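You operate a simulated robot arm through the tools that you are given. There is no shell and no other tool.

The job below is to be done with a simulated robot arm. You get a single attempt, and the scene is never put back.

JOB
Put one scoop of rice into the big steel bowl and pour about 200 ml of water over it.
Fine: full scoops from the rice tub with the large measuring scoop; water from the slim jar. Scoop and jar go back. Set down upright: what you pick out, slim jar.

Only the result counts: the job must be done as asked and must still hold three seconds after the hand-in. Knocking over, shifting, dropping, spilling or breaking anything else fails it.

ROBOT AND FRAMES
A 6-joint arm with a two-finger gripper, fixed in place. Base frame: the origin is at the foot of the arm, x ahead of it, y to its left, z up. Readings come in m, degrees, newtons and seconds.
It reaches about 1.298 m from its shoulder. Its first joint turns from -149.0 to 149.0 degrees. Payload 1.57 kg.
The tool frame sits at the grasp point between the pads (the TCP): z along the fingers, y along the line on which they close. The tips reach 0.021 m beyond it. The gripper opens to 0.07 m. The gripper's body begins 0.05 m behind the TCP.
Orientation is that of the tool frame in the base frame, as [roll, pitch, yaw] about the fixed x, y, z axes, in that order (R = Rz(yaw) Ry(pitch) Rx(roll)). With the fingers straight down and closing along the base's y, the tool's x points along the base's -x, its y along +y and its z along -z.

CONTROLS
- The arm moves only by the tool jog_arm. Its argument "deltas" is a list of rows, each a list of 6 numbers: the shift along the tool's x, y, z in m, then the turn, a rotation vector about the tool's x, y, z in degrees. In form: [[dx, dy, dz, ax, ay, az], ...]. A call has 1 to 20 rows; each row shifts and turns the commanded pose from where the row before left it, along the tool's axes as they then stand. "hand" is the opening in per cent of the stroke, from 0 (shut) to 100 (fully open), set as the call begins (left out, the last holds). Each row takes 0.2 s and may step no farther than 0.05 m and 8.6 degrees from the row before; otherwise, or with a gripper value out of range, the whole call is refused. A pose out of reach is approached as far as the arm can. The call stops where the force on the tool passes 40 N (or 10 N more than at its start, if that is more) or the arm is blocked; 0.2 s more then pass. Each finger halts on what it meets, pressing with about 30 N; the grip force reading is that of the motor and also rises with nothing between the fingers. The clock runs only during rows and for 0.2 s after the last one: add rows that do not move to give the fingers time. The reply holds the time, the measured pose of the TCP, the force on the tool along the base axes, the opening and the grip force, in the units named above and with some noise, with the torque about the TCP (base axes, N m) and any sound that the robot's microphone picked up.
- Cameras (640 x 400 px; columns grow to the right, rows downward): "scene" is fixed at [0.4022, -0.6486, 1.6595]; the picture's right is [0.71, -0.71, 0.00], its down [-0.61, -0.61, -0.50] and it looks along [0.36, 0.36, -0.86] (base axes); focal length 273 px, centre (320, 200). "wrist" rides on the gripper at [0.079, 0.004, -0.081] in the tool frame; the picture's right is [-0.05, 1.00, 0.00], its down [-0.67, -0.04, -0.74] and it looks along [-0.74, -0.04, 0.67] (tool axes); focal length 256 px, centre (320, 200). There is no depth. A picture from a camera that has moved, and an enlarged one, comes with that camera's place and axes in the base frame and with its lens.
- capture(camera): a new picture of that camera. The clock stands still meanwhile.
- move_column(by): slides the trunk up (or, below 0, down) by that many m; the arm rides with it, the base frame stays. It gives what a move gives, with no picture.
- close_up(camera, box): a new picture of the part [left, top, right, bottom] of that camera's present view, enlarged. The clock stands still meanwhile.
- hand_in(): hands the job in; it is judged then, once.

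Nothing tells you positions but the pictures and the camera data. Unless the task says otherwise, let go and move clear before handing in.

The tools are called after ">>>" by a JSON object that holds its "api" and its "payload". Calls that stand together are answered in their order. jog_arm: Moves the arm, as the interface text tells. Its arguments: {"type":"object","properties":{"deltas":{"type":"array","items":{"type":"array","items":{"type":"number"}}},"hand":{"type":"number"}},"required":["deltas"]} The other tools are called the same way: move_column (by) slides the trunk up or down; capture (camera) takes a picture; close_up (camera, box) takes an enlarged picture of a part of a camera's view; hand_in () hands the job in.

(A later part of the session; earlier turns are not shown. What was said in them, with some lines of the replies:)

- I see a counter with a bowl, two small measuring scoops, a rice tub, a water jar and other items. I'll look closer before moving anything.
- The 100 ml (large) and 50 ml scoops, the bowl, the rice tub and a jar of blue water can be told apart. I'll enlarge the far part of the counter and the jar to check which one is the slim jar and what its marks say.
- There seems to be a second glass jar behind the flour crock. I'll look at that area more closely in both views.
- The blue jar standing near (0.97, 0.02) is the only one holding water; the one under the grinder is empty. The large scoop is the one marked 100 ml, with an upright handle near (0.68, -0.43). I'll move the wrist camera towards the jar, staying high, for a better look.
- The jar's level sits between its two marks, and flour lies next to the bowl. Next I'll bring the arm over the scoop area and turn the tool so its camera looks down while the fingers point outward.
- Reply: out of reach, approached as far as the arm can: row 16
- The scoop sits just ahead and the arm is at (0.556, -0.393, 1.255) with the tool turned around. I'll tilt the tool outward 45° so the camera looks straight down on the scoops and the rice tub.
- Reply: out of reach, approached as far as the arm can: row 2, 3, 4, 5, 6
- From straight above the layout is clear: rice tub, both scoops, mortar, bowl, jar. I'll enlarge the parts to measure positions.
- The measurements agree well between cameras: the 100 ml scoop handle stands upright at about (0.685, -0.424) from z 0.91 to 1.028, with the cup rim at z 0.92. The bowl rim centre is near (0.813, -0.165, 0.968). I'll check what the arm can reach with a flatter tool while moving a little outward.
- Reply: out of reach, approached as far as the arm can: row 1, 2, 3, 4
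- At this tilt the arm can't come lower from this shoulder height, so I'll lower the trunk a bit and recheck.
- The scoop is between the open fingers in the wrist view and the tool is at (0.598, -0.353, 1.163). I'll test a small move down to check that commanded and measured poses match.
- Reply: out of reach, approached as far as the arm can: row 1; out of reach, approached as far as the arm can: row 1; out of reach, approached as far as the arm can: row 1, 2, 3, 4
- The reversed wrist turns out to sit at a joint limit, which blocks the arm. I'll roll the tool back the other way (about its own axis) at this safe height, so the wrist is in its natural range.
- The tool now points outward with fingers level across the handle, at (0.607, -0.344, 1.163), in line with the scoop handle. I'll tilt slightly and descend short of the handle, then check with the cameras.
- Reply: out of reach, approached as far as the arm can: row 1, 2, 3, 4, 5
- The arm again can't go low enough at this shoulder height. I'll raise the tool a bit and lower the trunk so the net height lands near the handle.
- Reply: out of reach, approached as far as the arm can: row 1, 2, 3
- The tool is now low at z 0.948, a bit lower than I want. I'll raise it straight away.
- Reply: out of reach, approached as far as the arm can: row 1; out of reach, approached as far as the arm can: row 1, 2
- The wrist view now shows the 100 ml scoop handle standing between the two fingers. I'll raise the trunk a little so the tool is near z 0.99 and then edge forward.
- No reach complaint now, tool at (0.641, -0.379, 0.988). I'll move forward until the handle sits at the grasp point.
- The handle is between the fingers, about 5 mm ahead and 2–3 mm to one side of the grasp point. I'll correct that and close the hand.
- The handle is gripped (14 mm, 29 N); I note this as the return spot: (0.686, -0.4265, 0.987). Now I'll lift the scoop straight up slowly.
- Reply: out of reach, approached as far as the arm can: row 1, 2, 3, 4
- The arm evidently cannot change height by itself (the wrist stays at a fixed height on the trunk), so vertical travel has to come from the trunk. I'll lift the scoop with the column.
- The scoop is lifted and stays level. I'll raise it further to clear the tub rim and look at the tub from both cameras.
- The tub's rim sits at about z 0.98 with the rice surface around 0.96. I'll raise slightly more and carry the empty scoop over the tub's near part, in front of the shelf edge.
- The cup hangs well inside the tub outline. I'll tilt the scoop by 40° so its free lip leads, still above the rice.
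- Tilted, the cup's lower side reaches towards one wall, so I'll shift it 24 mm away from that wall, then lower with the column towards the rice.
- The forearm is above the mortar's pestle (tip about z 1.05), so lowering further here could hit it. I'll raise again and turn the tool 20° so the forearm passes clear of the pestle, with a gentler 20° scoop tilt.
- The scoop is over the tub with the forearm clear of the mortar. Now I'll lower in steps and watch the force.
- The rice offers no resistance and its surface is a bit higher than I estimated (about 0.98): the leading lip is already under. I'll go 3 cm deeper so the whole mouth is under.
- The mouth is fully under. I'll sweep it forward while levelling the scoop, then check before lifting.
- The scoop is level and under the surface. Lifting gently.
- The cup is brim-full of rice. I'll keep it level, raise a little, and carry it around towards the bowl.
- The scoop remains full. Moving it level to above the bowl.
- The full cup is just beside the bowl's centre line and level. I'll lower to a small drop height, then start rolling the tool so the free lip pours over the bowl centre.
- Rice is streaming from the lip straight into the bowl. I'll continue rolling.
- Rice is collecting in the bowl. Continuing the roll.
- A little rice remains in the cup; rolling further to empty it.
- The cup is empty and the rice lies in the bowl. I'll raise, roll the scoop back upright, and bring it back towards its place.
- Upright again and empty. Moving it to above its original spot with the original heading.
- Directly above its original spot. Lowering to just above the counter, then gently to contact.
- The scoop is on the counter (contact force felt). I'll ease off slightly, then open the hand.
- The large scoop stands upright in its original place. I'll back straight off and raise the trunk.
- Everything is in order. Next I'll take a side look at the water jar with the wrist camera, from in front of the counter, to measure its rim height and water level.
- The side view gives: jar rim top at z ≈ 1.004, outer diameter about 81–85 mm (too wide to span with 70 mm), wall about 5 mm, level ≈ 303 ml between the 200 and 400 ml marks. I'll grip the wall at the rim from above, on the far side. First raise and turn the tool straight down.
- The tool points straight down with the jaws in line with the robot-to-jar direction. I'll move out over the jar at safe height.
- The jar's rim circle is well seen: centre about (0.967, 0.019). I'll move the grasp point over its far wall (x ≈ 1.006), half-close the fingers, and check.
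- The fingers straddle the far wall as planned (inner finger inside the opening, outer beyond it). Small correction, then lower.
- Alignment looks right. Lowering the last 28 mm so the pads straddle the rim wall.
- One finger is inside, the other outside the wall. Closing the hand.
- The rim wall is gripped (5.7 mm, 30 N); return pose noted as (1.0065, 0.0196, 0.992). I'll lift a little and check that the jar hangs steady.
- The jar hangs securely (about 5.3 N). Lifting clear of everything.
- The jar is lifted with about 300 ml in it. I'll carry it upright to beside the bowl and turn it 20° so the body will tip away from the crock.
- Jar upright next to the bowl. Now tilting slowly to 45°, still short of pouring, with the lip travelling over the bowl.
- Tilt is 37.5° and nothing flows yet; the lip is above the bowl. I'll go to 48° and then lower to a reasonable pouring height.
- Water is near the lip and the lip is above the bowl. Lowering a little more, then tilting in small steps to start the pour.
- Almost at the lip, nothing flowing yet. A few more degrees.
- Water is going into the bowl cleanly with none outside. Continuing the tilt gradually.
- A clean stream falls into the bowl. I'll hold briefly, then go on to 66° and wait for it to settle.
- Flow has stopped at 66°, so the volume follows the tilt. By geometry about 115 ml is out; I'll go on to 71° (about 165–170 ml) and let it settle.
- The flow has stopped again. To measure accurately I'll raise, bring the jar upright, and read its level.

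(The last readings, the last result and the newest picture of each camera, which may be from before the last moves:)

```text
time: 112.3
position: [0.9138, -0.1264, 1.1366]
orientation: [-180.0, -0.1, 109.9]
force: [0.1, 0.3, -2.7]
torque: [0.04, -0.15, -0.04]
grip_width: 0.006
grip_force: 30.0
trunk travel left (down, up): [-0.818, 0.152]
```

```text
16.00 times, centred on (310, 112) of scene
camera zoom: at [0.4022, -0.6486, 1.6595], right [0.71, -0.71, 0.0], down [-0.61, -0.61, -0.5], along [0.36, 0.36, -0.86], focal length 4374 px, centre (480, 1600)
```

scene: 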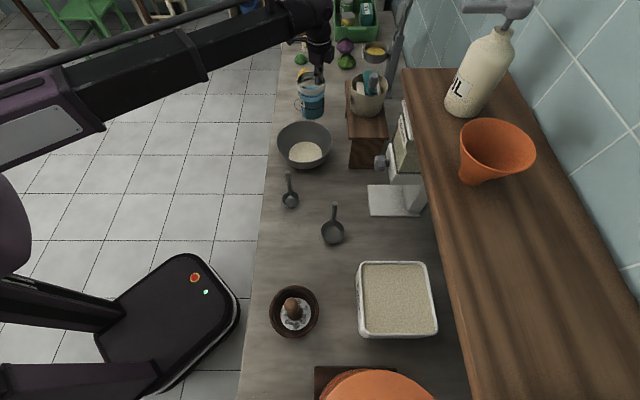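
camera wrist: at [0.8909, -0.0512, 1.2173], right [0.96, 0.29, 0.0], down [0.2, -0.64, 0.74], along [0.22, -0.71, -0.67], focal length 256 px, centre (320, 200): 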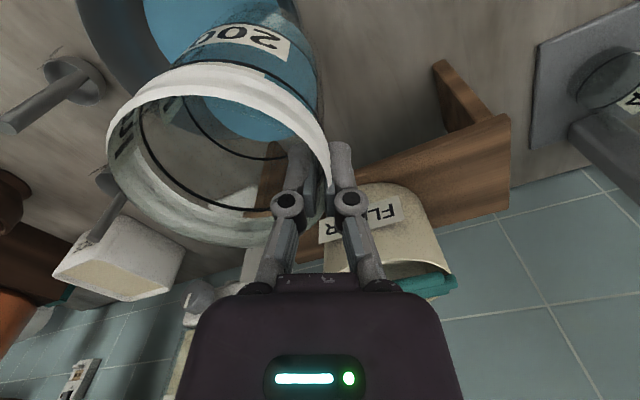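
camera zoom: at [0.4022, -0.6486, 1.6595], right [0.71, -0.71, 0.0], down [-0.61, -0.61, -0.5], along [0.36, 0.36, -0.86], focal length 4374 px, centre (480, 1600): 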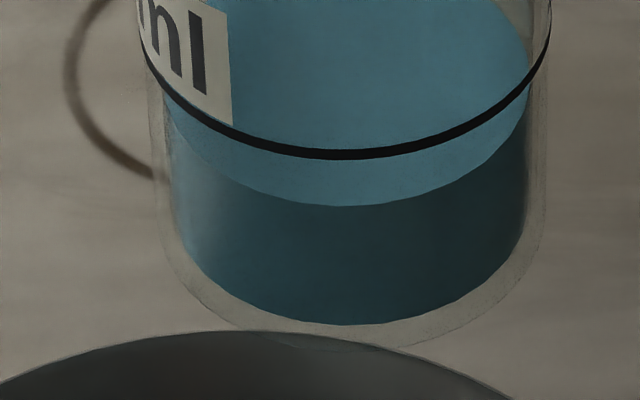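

The jar now reads about 132 ml against its marks (it began at 300), so about 168 ml has been poured and the tilt geometry predicts well. I'll tilt back over the bowl for the remaining ~32 ml (about 74.4°).

>>> {"api": "jog_arm", "payload": {"deltas": [[0, -0.0032, -0.0008, -5.46, 0, 0], [0, -0.003, -0.0028, -5.46, 0, 0], [0, -0.0023, -0.0047, -5.46, 0, 0], [0, -0.0015, -0.0065, -5.46, 0, 0], [0, -0.0003, -0.008, -5.46, 0, 0], [0, 0.0012, -0.0093, -5.46, 0, 0], [0, 0.0028, -0.0103, -5.46, 0, 0], [0, 0.0047, -0.0111, -5.46, 0, 0], [0, 0.0065, -0.0115, -5.46, 0, 0], [0, 0.0084, -0.0115, -5.46, 0, 0], [0, 0.0102, -0.0112, -5.46, 0, 0], [0, 0.012, -0.0106, -5.46, 0, 0], [0, 0, 0, 0, 0, 0]]}}

>>> {"api": "move_column", "payload": {"by": -0.09}}

>>> {"api": "close_up", "payload": {"camera": "scene", "box": [240, 70, 400, 170]}}

```text
time: 115.1
position: [0.8775, -0.1403, 1.2462]
orientation: [114.4, 0.0, 110.0]
force: [-1.2, -0.3, -4.0]
torque: [-0.06, 0.09, -0.01]
grip_width: 0.0059
grip_force: 29.8
trunk travel left (down, up): [-0.818, 0.152]
```

```text
time: 116.4
position: [0.8763, -0.1413, 1.1559]
orientation: [114.5, 0.0, 110.1]
force: [0.3, -0.6, -3.6]
torque: [-0.07, 0.14, 0.0]
grip_width: 0.0057
grip_force: 30.1
trunk travel left (down, up): [-0.728, 0.242]
```

```text
4.00 times, centred on (320, 120) of scene
camera zoom: at [0.4022, -0.6486, 1.6595], right [0.71, -0.71, 0.0], down [-0.61, -0.61, -0.5], along [0.36, 0.36, -0.86], focal length 1094 px, centre (320, 520)
```

zoom: 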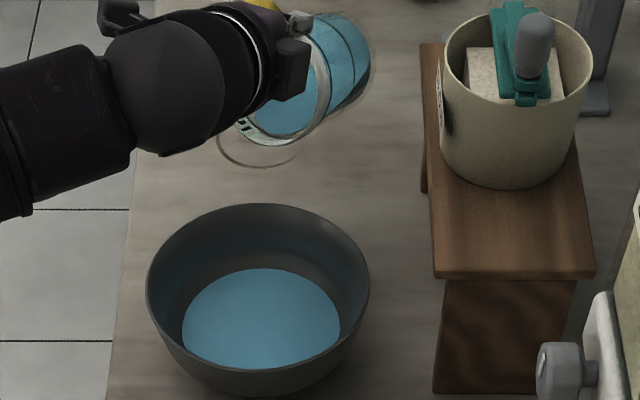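

>>> {"api": "jog_arm", "payload": {"deltas": [[0, 0.0045, -0.0047, -2, 0, 0], [0, 0.0046, -0.0045, -2, 0, 0], [0, 0.0048, -0.0043, -2, 0, 0], [0, 0, 0, 0, 0, 0], [0, 0.0039, -0.0032, -1.5, 0, 0], [0, 0, 0, 0, 0, 0], [0, 0.0038, -0.0029, -1.4, 0, 0], [0, 0, 0, 0, 0, 0], [0, 0, 0, 0, 0, 0], [0, 0, 0, 0, 0, 0], [0, 0, 0, 0, 0, 0], [0, 0, 0, 0, 0, 0], [0, 0, 0, 0, 0, 0]]}}

>>> {"api": "close_up", "payload": {"camera": "scene", "box": [240, 70, 400, 170]}}

>>> {"api": "capture", "payload": {"camera": "wrist"}}

```text
time: 119.2
position: [0.8679, -0.1456, 1.1831]
orientation: [105.5, 0.0, 110.0]
force: [-0.1, -0.3, -2.8]
torque: [-0.05, 0.12, 0.01]
grip_width: 0.0059
grip_force: 29.5
trunk travel left (down, up): [-0.728, 0.242]
```

```text
4.00 times, centred on (320, 120) of scene
camera zoom: at [0.4022, -0.6486, 1.6595], right [0.71, -0.71, 0.0], down [-0.61, -0.61, -0.5], along [0.36, 0.36, -0.86], focal length 1094 px, centre (320, 520)
```

zoom: 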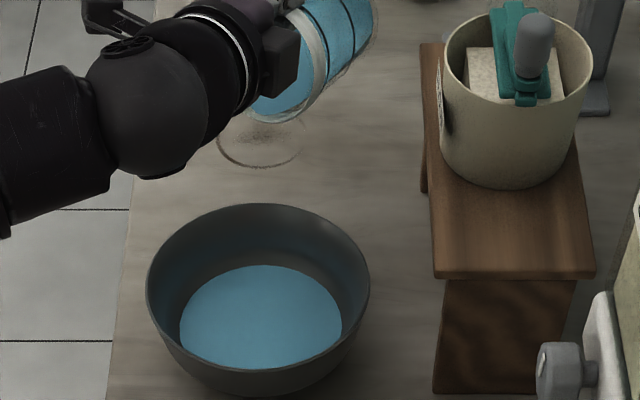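

```text
taken
camera wrist: at [0.7675, -0.0961, 1.2085], right [0.27, 0.04, 0.96], down [-0.45, -0.88, 0.16], along [0.85, -0.48, -0.22], focal length 256 px, centre (320, 200)
```

wrist: 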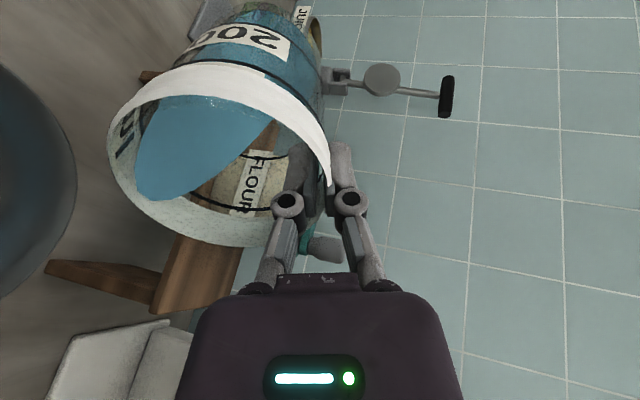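

Flow stopped at 74.5°. Raising and bringing the jar upright to read it again.

>>> {"api": "move_column", "payload": {"by": 0.09}}

>>> {"api": "jog_arm", "payload": {"deltas": [[0, -0.0093, 0.0057, 3.4, 0, 0], [0, -0.0145, 0.0083, 5.46, 0, 0], [0, -0.013, 0.0094, 5.46, 0, 0], [0, -0.0113, 0.0102, 5.46, 0, 0], [0, -0.0094, 0.0106, 5.46, 0, 0], [0, -0.0076, 0.0108, 5.46, 0, 0], [0, -0.0057, 0.0106, 5.46, 0, 0], [0, -0.0038, 0.01, 5.46, 0, 0], [0, -0.0021, 0.0091, 5.46, 0, 0], [0, -0.0005, 0.008, 5.46, 0, 0], [0, 0.0008, 0.0066, 5.46, 0, 0], [0, 0.0019, 0.0049, 5.46, 0, 0], [0, 0.0026, 0.0031, 5.46, 0, 0], [0, 0.0031, 0.0011, 5.48, 0, 0], [0, 0, 0, 0, 0, 0], [0, 0, 0, 0, 0, 0]]}}

>>> {"api": "close_up", "payload": {"camera": "scene", "box": [294, 82, 326, 122]}}

>>> {"api": "close_up", "payload": {"camera": "scene", "box": [240, 70, 400, 170]}}

```text
time: 120.4
position: [0.868, -0.1433, 1.2725]
orientation: [105.4, 0.0, 110.0]
force: [0.2, -0.3, -2.1]
torque: [-0.04, 0.08, 0.01]
grip_width: 0.0058
grip_force: 30.2
trunk travel left (down, up): [-0.818, 0.152]
```

```text
time: 123.8
position: [0.9083, -0.1282, 1.1375]
orientation: [-179.9, -0.1, 110.0]
force: [0.5, -0.7, -3.0]
torque: [0.01, -0.11, 0.0]
grip_width: 0.0059
grip_force: 29.9
trunk travel left (down, up): [-0.818, 0.152]
```

```text
10.00 times, centred on (310, 102) of scene
camera zoom: at [0.4022, -0.6486, 1.6595], right [0.71, -0.71, 0.0], down [-0.61, -0.61, -0.5], along [0.36, 0.36, -0.86], focal length 2734 px, centre (420, 1180)
```

zoom: 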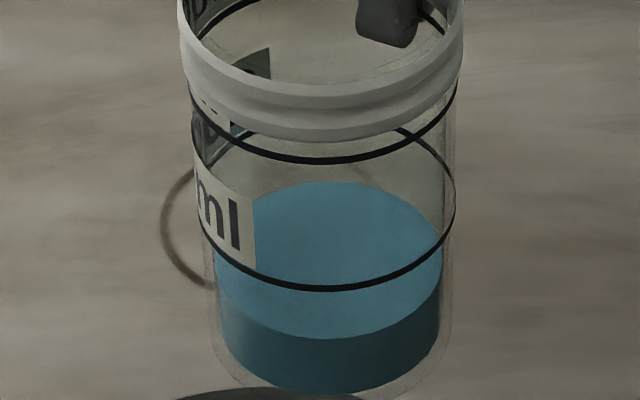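

```text
4.00 times, centred on (320, 120) of scene
camera zoom: at [0.4022, -0.6486, 1.6595], right [0.71, -0.71, 0.0], down [-0.61, -0.61, -0.5], along [0.36, 0.36, -0.86], focal length 1094 px, centre (320, 520)
```

zoom: 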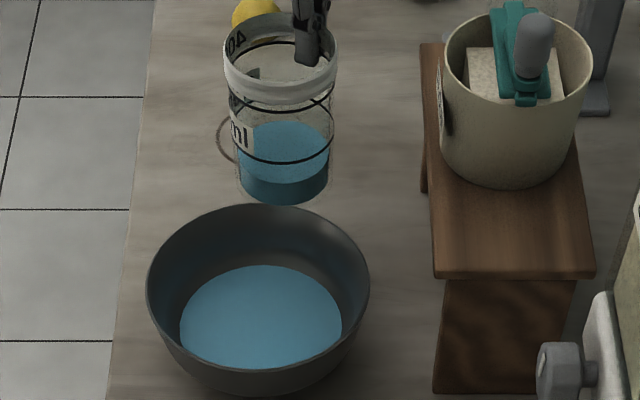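

The jar now reads 100 ml, i.e. 200 ml poured. I'll carry the jar back over its ring mark, turning it to the original heading.

>>> {"api": "jog_arm", "payload": {"deltas": [[0, 0, 0, 0, 0, 4], [0, 0, 0, 0, 0, 4], [0, 0, 0, 0, 0, 4], [0, 0, 0, 0, 0, 4], [0, 0, 0, 0, 0, 4], [0.0092, 0.0061, 0, 0, 0, 0], [0.0185, 0.0123, 0, 0, 0, 0], [0.0185, 0.0123, 0, 0, 0, 0], [0.0185, 0.0123, 0, 0, 0, 0], [0.0185, 0.0123, 0, 0, 0, 0], [0.0185, 0.0123, 0, 0, 0, 0], [0.0185, 0.0123, 0, 0, 0, 0], [0.0185, 0.0123, 0, 0, 0, 0], [0.0093, 0.006, 0, 0, 0, 0], [0, 0, 0, 0, 0, 0]]}}

>>> {"api": "close_up", "payload": {"camera": "scene", "box": [250, 40, 346, 120]}}

>>> {"api": "capture", "payload": {"camera": "wrist"}}

```text
time: 127.0
position: [1.0064, 0.0202, 1.1365]
orientation: [180.0, 0.0, 90.0]
force: [-0.1, 0.7, -3.3]
torque: [-0.02, -0.14, -0.04]
grip_width: 0.0061
grip_force: 30.1
trunk travel left (down, up): [-0.818, 0.152]
```

```text
5.00 times, centred on (298, 80) of scene
camera zoom: at [0.4022, -0.6486, 1.6595], right [0.71, -0.71, 0.0], down [-0.61, -0.61, -0.5], along [0.36, 0.36, -0.86], focal length 1367 px, centre (430, 800)
```

zoom: 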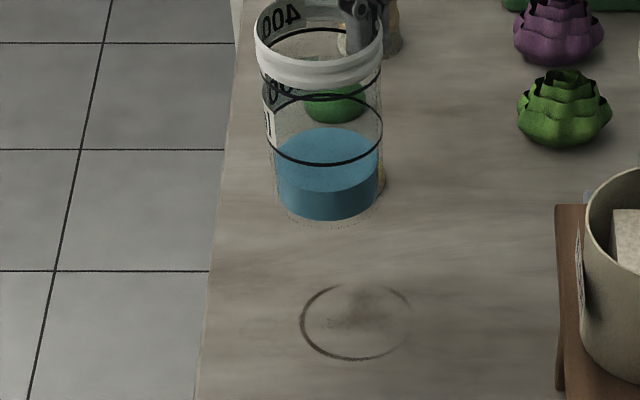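

```text
taken
camera wrist: at [1.0115, 0.0989, 1.2175], right [1.0, -0.05, 0.0], down [-0.04, -0.67, 0.74], along [-0.04, -0.74, -0.67], focal length 256 px, centre (320, 200)
```

wrist: 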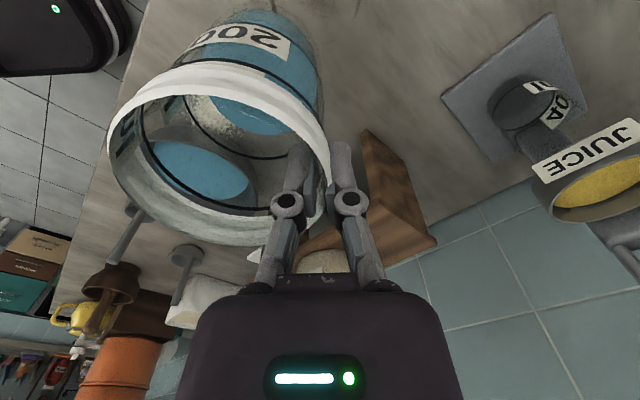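

Above the original place with the same tool pose as at pickup. Lowering.

>>> {"api": "move_column", "payload": {"by": -0.13}}

>>> {"api": "move_column", "payload": {"by": -0.008}}

>>> {"api": "close_up", "payload": {"camera": "scene", "box": [262, 60, 342, 120]}}

```text
time: 128.6
position: [1.0079, 0.0189, 1.0062]
orientation: [-180.0, -0.1, 90.0]
force: [-0.1, -0.3, -2.3]
torque: [0.0, -0.14, -0.01]
grip_width: 0.0061
grip_force: 30.2
trunk travel left (down, up): [-0.688, 0.282]
```

```text
time: 129.2
position: [1.0067, 0.0195, 0.9985]
orientation: [-180.0, 0.0, 90.0]
force: [-0.8, -0.2, -2.7]
torque: [-0.02, -0.1, 0.01]
grip_width: 0.0059
grip_force: 30.0
trunk travel left (down, up): [-0.68, 0.29]
```

```text
6.67 times, centred on (302, 90) of scene
camera zoom: at [0.4022, -0.6486, 1.6595], right [0.71, -0.71, 0.0], down [-0.61, -0.61, -0.5], along [0.36, 0.36, -0.86], focal length 1823 px, centre (440, 933)
```

zoom: 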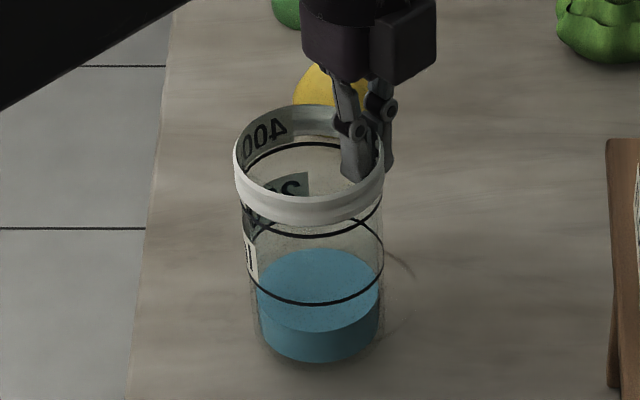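

>>> {"api": "move_column", "payload": {"by": -0.003}}

>>> {"api": "move_column", "payload": {"by": -0.002}}

```text
time: 129.7
position: [1.0076, 0.0193, 0.9959]
orientation: [180.0, -0.1, 90.0]
force: [0.1, 0.1, -3.3]
torque: [-0.02, -0.15, 0.0]
grip_width: 0.006
grip_force: 30.1
trunk travel left (down, up): [-0.677, 0.293]
```

```text
time: 130.2
position: [1.0066, 0.0191, 0.9942]
orientation: [179.9, 0.0, 90.0]
force: [0.7, -0.5, 4.0]
torque: [0.19, -0.11, -0.03]
grip_width: 0.0058
grip_force: 30.1
trunk travel left (down, up): [-0.675, 0.295]
```

Contact with the counter. One more millimetre so the base sits flat, then release.

>>> {"api": "move_column", "payload": {"by": -0.001}}

>>> {"api": "close_up", "payload": {"camera": "scene", "box": [262, 60, 342, 120]}}

```text
time: 130.7
position: [1.0053, 0.0188, 0.9944]
orientation: [179.8, -0.1, 90.0]
force: [4.9, -0.8, 15.1]
torque: [0.49, -0.14, -0.05]
grip_width: 0.0061
grip_force: 30.1
trunk travel left (down, up): [-0.674, 0.296]
```

```text
6.67 times, centred on (302, 90) of scene
camera zoom: at [0.4022, -0.6486, 1.6595], right [0.71, -0.71, 0.0], down [-0.61, -0.61, -0.5], along [0.36, 0.36, -0.86], focal length 1823 px, centre (440, 933)
```

zoom: 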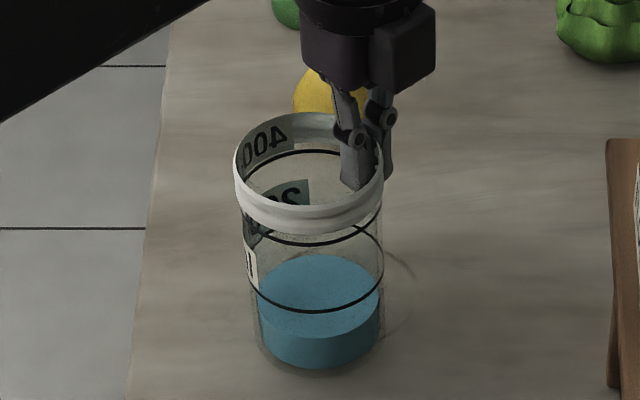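

>>> {"api": "move_column", "payload": {"by": 0.001}}

>>> {"api": "jog_arm", "payload": {"deltas": [[0, 0, 0, 0, 0, 0], [0, 0, 0, 0, 0, 0], [0, 0, 0, 0, 0, 0], [0, 0, 0, 0, 0, 0]], "hand": 55}}

>>> {"api": "close_up", "payload": {"camera": "scene", "box": [262, 60, 342, 120]}}

>>> {"api": "close_up", "payload": {"camera": "wrist", "box": [140, 40, 460, 240]}}

```text
time: 131.2
position: [1.006, 0.0181, 0.9943]
orientation: [179.9, 0.1, 89.9]
force: [1.7, -0.7, 6.2]
torque: [0.22, -0.06, -0.05]
grip_width: 0.0062
grip_force: 30.3
trunk travel left (down, up): [-0.675, 0.295]
```

```text
time: 132.2
position: [1.0069, 0.0196, 0.9935]
orientation: [179.9, -0.1, 90.0]
force: [-0.1, 0.0, -0.4]
torque: [-0.04, 0.01, -0.01]
grip_width: 0.0386
grip_force: 0.0
trunk travel left (down, up): [-0.675, 0.295]
```

```text
6.67 times, centred on (302, 90) of scene
camera zoom: at [0.4022, -0.6486, 1.6595], right [0.71, -0.71, 0.0], down [-0.61, -0.61, -0.5], along [0.36, 0.36, -0.86], focal length 1823 px, centre (440, 933)
```

zoom: 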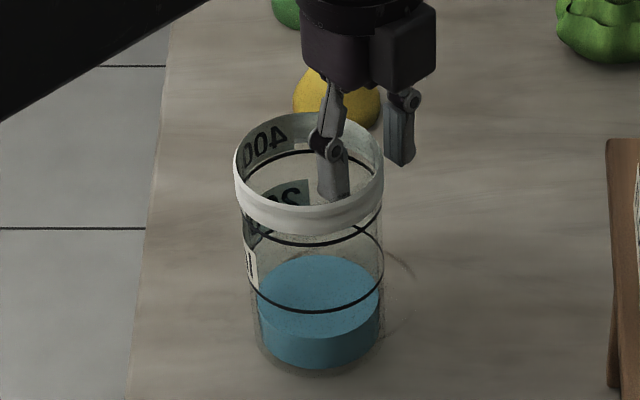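

```text
2.00 times, centred on (300, 140) of wrist
camera zoom: at [1.0111, 0.0989, 1.0747], right [1.0, -0.05, 0.0], down [-0.04, -0.67, 0.74], along [-0.04, -0.74, -0.67], focal length 512 px, centre (360, 320)
```

zoom: 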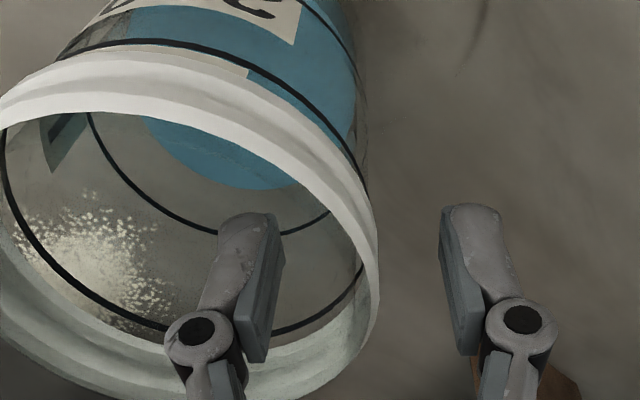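

The jar stands upright on its place and is released. Rising straight up and moving clear.

>>> {"api": "move_column", "payload": {"by": 0.06}}

>>> {"api": "move_column", "payload": {"by": 0.12}}

>>> {"api": "jog_arm", "payload": {"deltas": [[0, -0.03, 0, 0, 0, 0], [0, -0.045, 0, 0, 0, 0], [0, -0.045, 0, 0, 0, 0], [0, -0.045, 0, 0, 0, 0], [0, -0.045, 0, 0, 0, 0], [0, -0.045, 0, 0, 0, 0], [0, -0.045, 0, 0, 0, 0], [0, 0, 0, 0, 0, 0]]}}

>>> {"api": "capture", "payload": {"camera": "scene"}}

>>> {"api": "close_up", "payload": {"camera": "scene", "box": [270, 70, 334, 120]}}

>>> {"api": "close_up", "payload": {"camera": "scene", "box": [240, 150, 400, 250]}}

>>> {"api": "close_up", "payload": {"camera": "scene", "box": [250, 100, 360, 170]}}

```text
time: 133.2
position: [1.0072, 0.0185, 1.054]
orientation: [-180.0, -0.2, 90.0]
force: [-0.6, 0.2, -0.5]
torque: [-0.01, 0.0, -0.05]
grip_width: 0.0384
grip_force: 0.1
trunk travel left (down, up): [-0.735, 0.235]
```

```text
time: 134.8
position: [1.0067, 0.0207, 1.1734]
orientation: [179.8, -0.1, 90.0]
force: [0.2, 0.0, -0.5]
torque: [-0.05, 0.01, 0.02]
grip_width: 0.0384
grip_force: 0.0
trunk travel left (down, up): [-0.855, 0.115]
```

```text
time: 136.6
position: [0.7076, 0.0195, 1.1728]
orientation: [179.9, -0.2, 90.0]
force: [0.8, 0.4, 0.3]
torque: [0.03, 0.04, 0.01]
grip_width: 0.0387
grip_force: 0.1
trunk travel left (down, up): [-0.855, 0.115]
```

```text
taken
```

scene: 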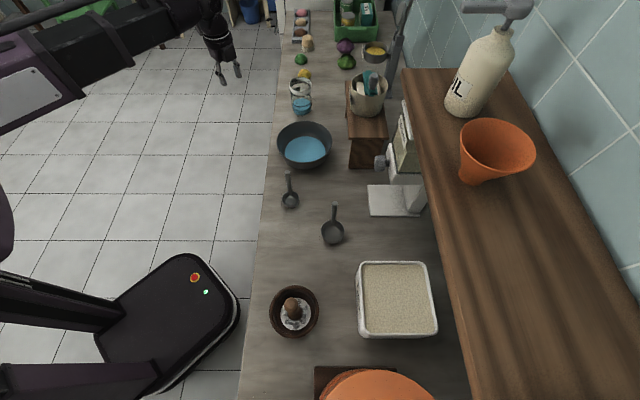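

```text
8.00 times, centred on (302, 95) of scene
camera zoom: at [0.4022, -0.6486, 1.6595], right [0.71, -0.71, 0.0], down [-0.61, -0.61, -0.5], along [0.36, 0.36, -0.86], focal length 2187 px, centre (464, 1040)
```

zoom: 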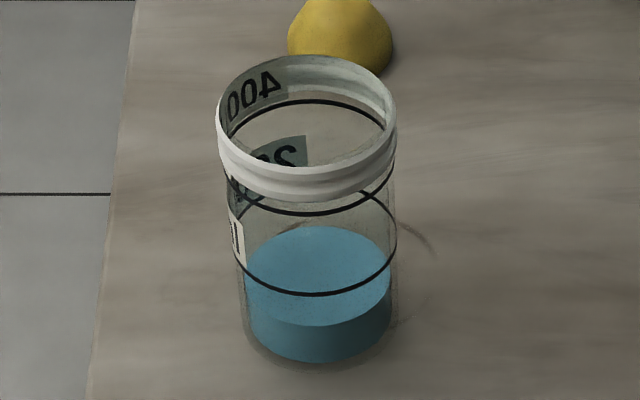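

```text
4.00 times, centred on (320, 200) of scene
camera zoom: at [0.4022, -0.6486, 1.6595], right [0.71, -0.71, 0.0], down [-0.61, -0.61, -0.5], along [0.36, 0.36, -0.86], focal length 1094 px, centre (320, 200)
```

zoom: 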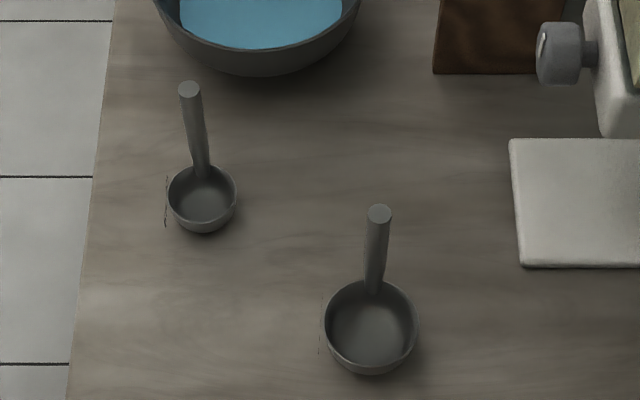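

```text
5.71 times, centred on (305, 135) of scene
camera zoom: at [0.4022, -0.6486, 1.6595], right [0.71, -0.71, 0.0], down [-0.61, -0.61, -0.5], along [0.36, 0.36, -0.86], focal length 1562 px, centre (406, 571)
```

zoom: 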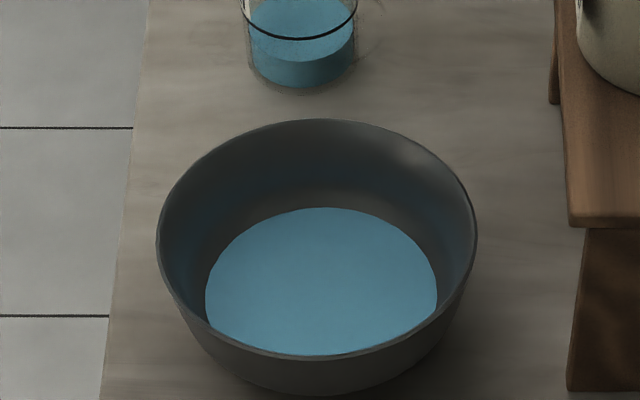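

Jar upright (100 ml left), scoop back, bowl holding rice and water. One last check around the tub and counter for spills.

>>> {"api": "close_up", "payload": {"camera": "scene", "box": [250, 230, 450, 355]}}

>>> {"api": "capture", "payload": {"camera": "wrist"}}

```text
3.20 times, centred on (350, 292) of scene
camera zoom: at [0.4022, -0.6486, 1.6595], right [0.71, -0.71, 0.0], down [-0.61, -0.61, -0.5], along [0.36, 0.36, -0.86], focal length 875 px, centre (224, -96)
```

zoom: 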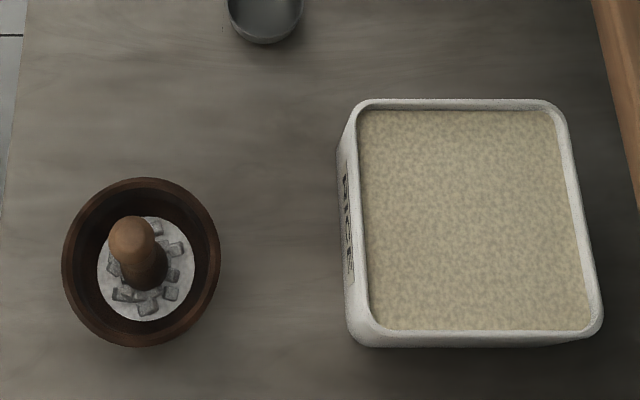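

```text
taken
camera wrist: at [0.7121, 0.0991, 1.2544], right [1.0, -0.05, 0.0], down [-0.04, -0.67, 0.74], along [-0.04, -0.74, -0.67], focal length 256 px, centre (320, 200)
```

wrist: 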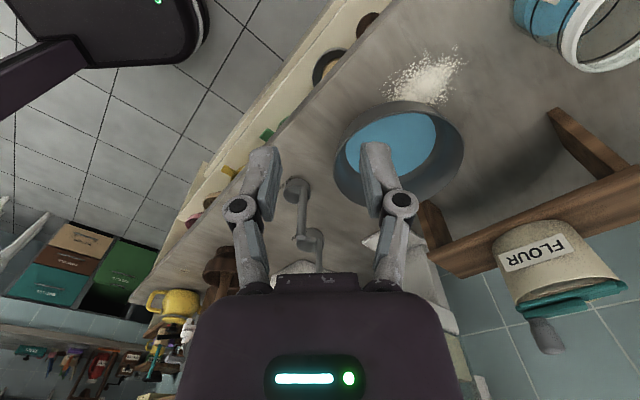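

The rice and water are in the bowl. The scoop and jar stand upright in their places, nothing new is spilled, and the white powder by the bowl was there from the start. The arm is clear, so I'm handing in.

>>> {"api": "hand_in", "payload": {}}

```text
The job is handed in.
```

The job is done and handed in. The steel bowl holds one full 100 ml scoop of rice with about 200 ml of water poured over it.

- **Rice:** The large scoop came out of the tub full and level, and it looked empty after pouring.
- **Water:** By its markings, the slim jar went from about 300 ml to about 100 ml.
- **Putting back:** The scoop is upright within a few millimetres of where it was. The jar is upright about 8 mm from its original spot and slightly turned, because it shifted when I gripped its rim.
- **Spills:** I saw no spilled rice or water. The white powder next to the bowl was there at the start.
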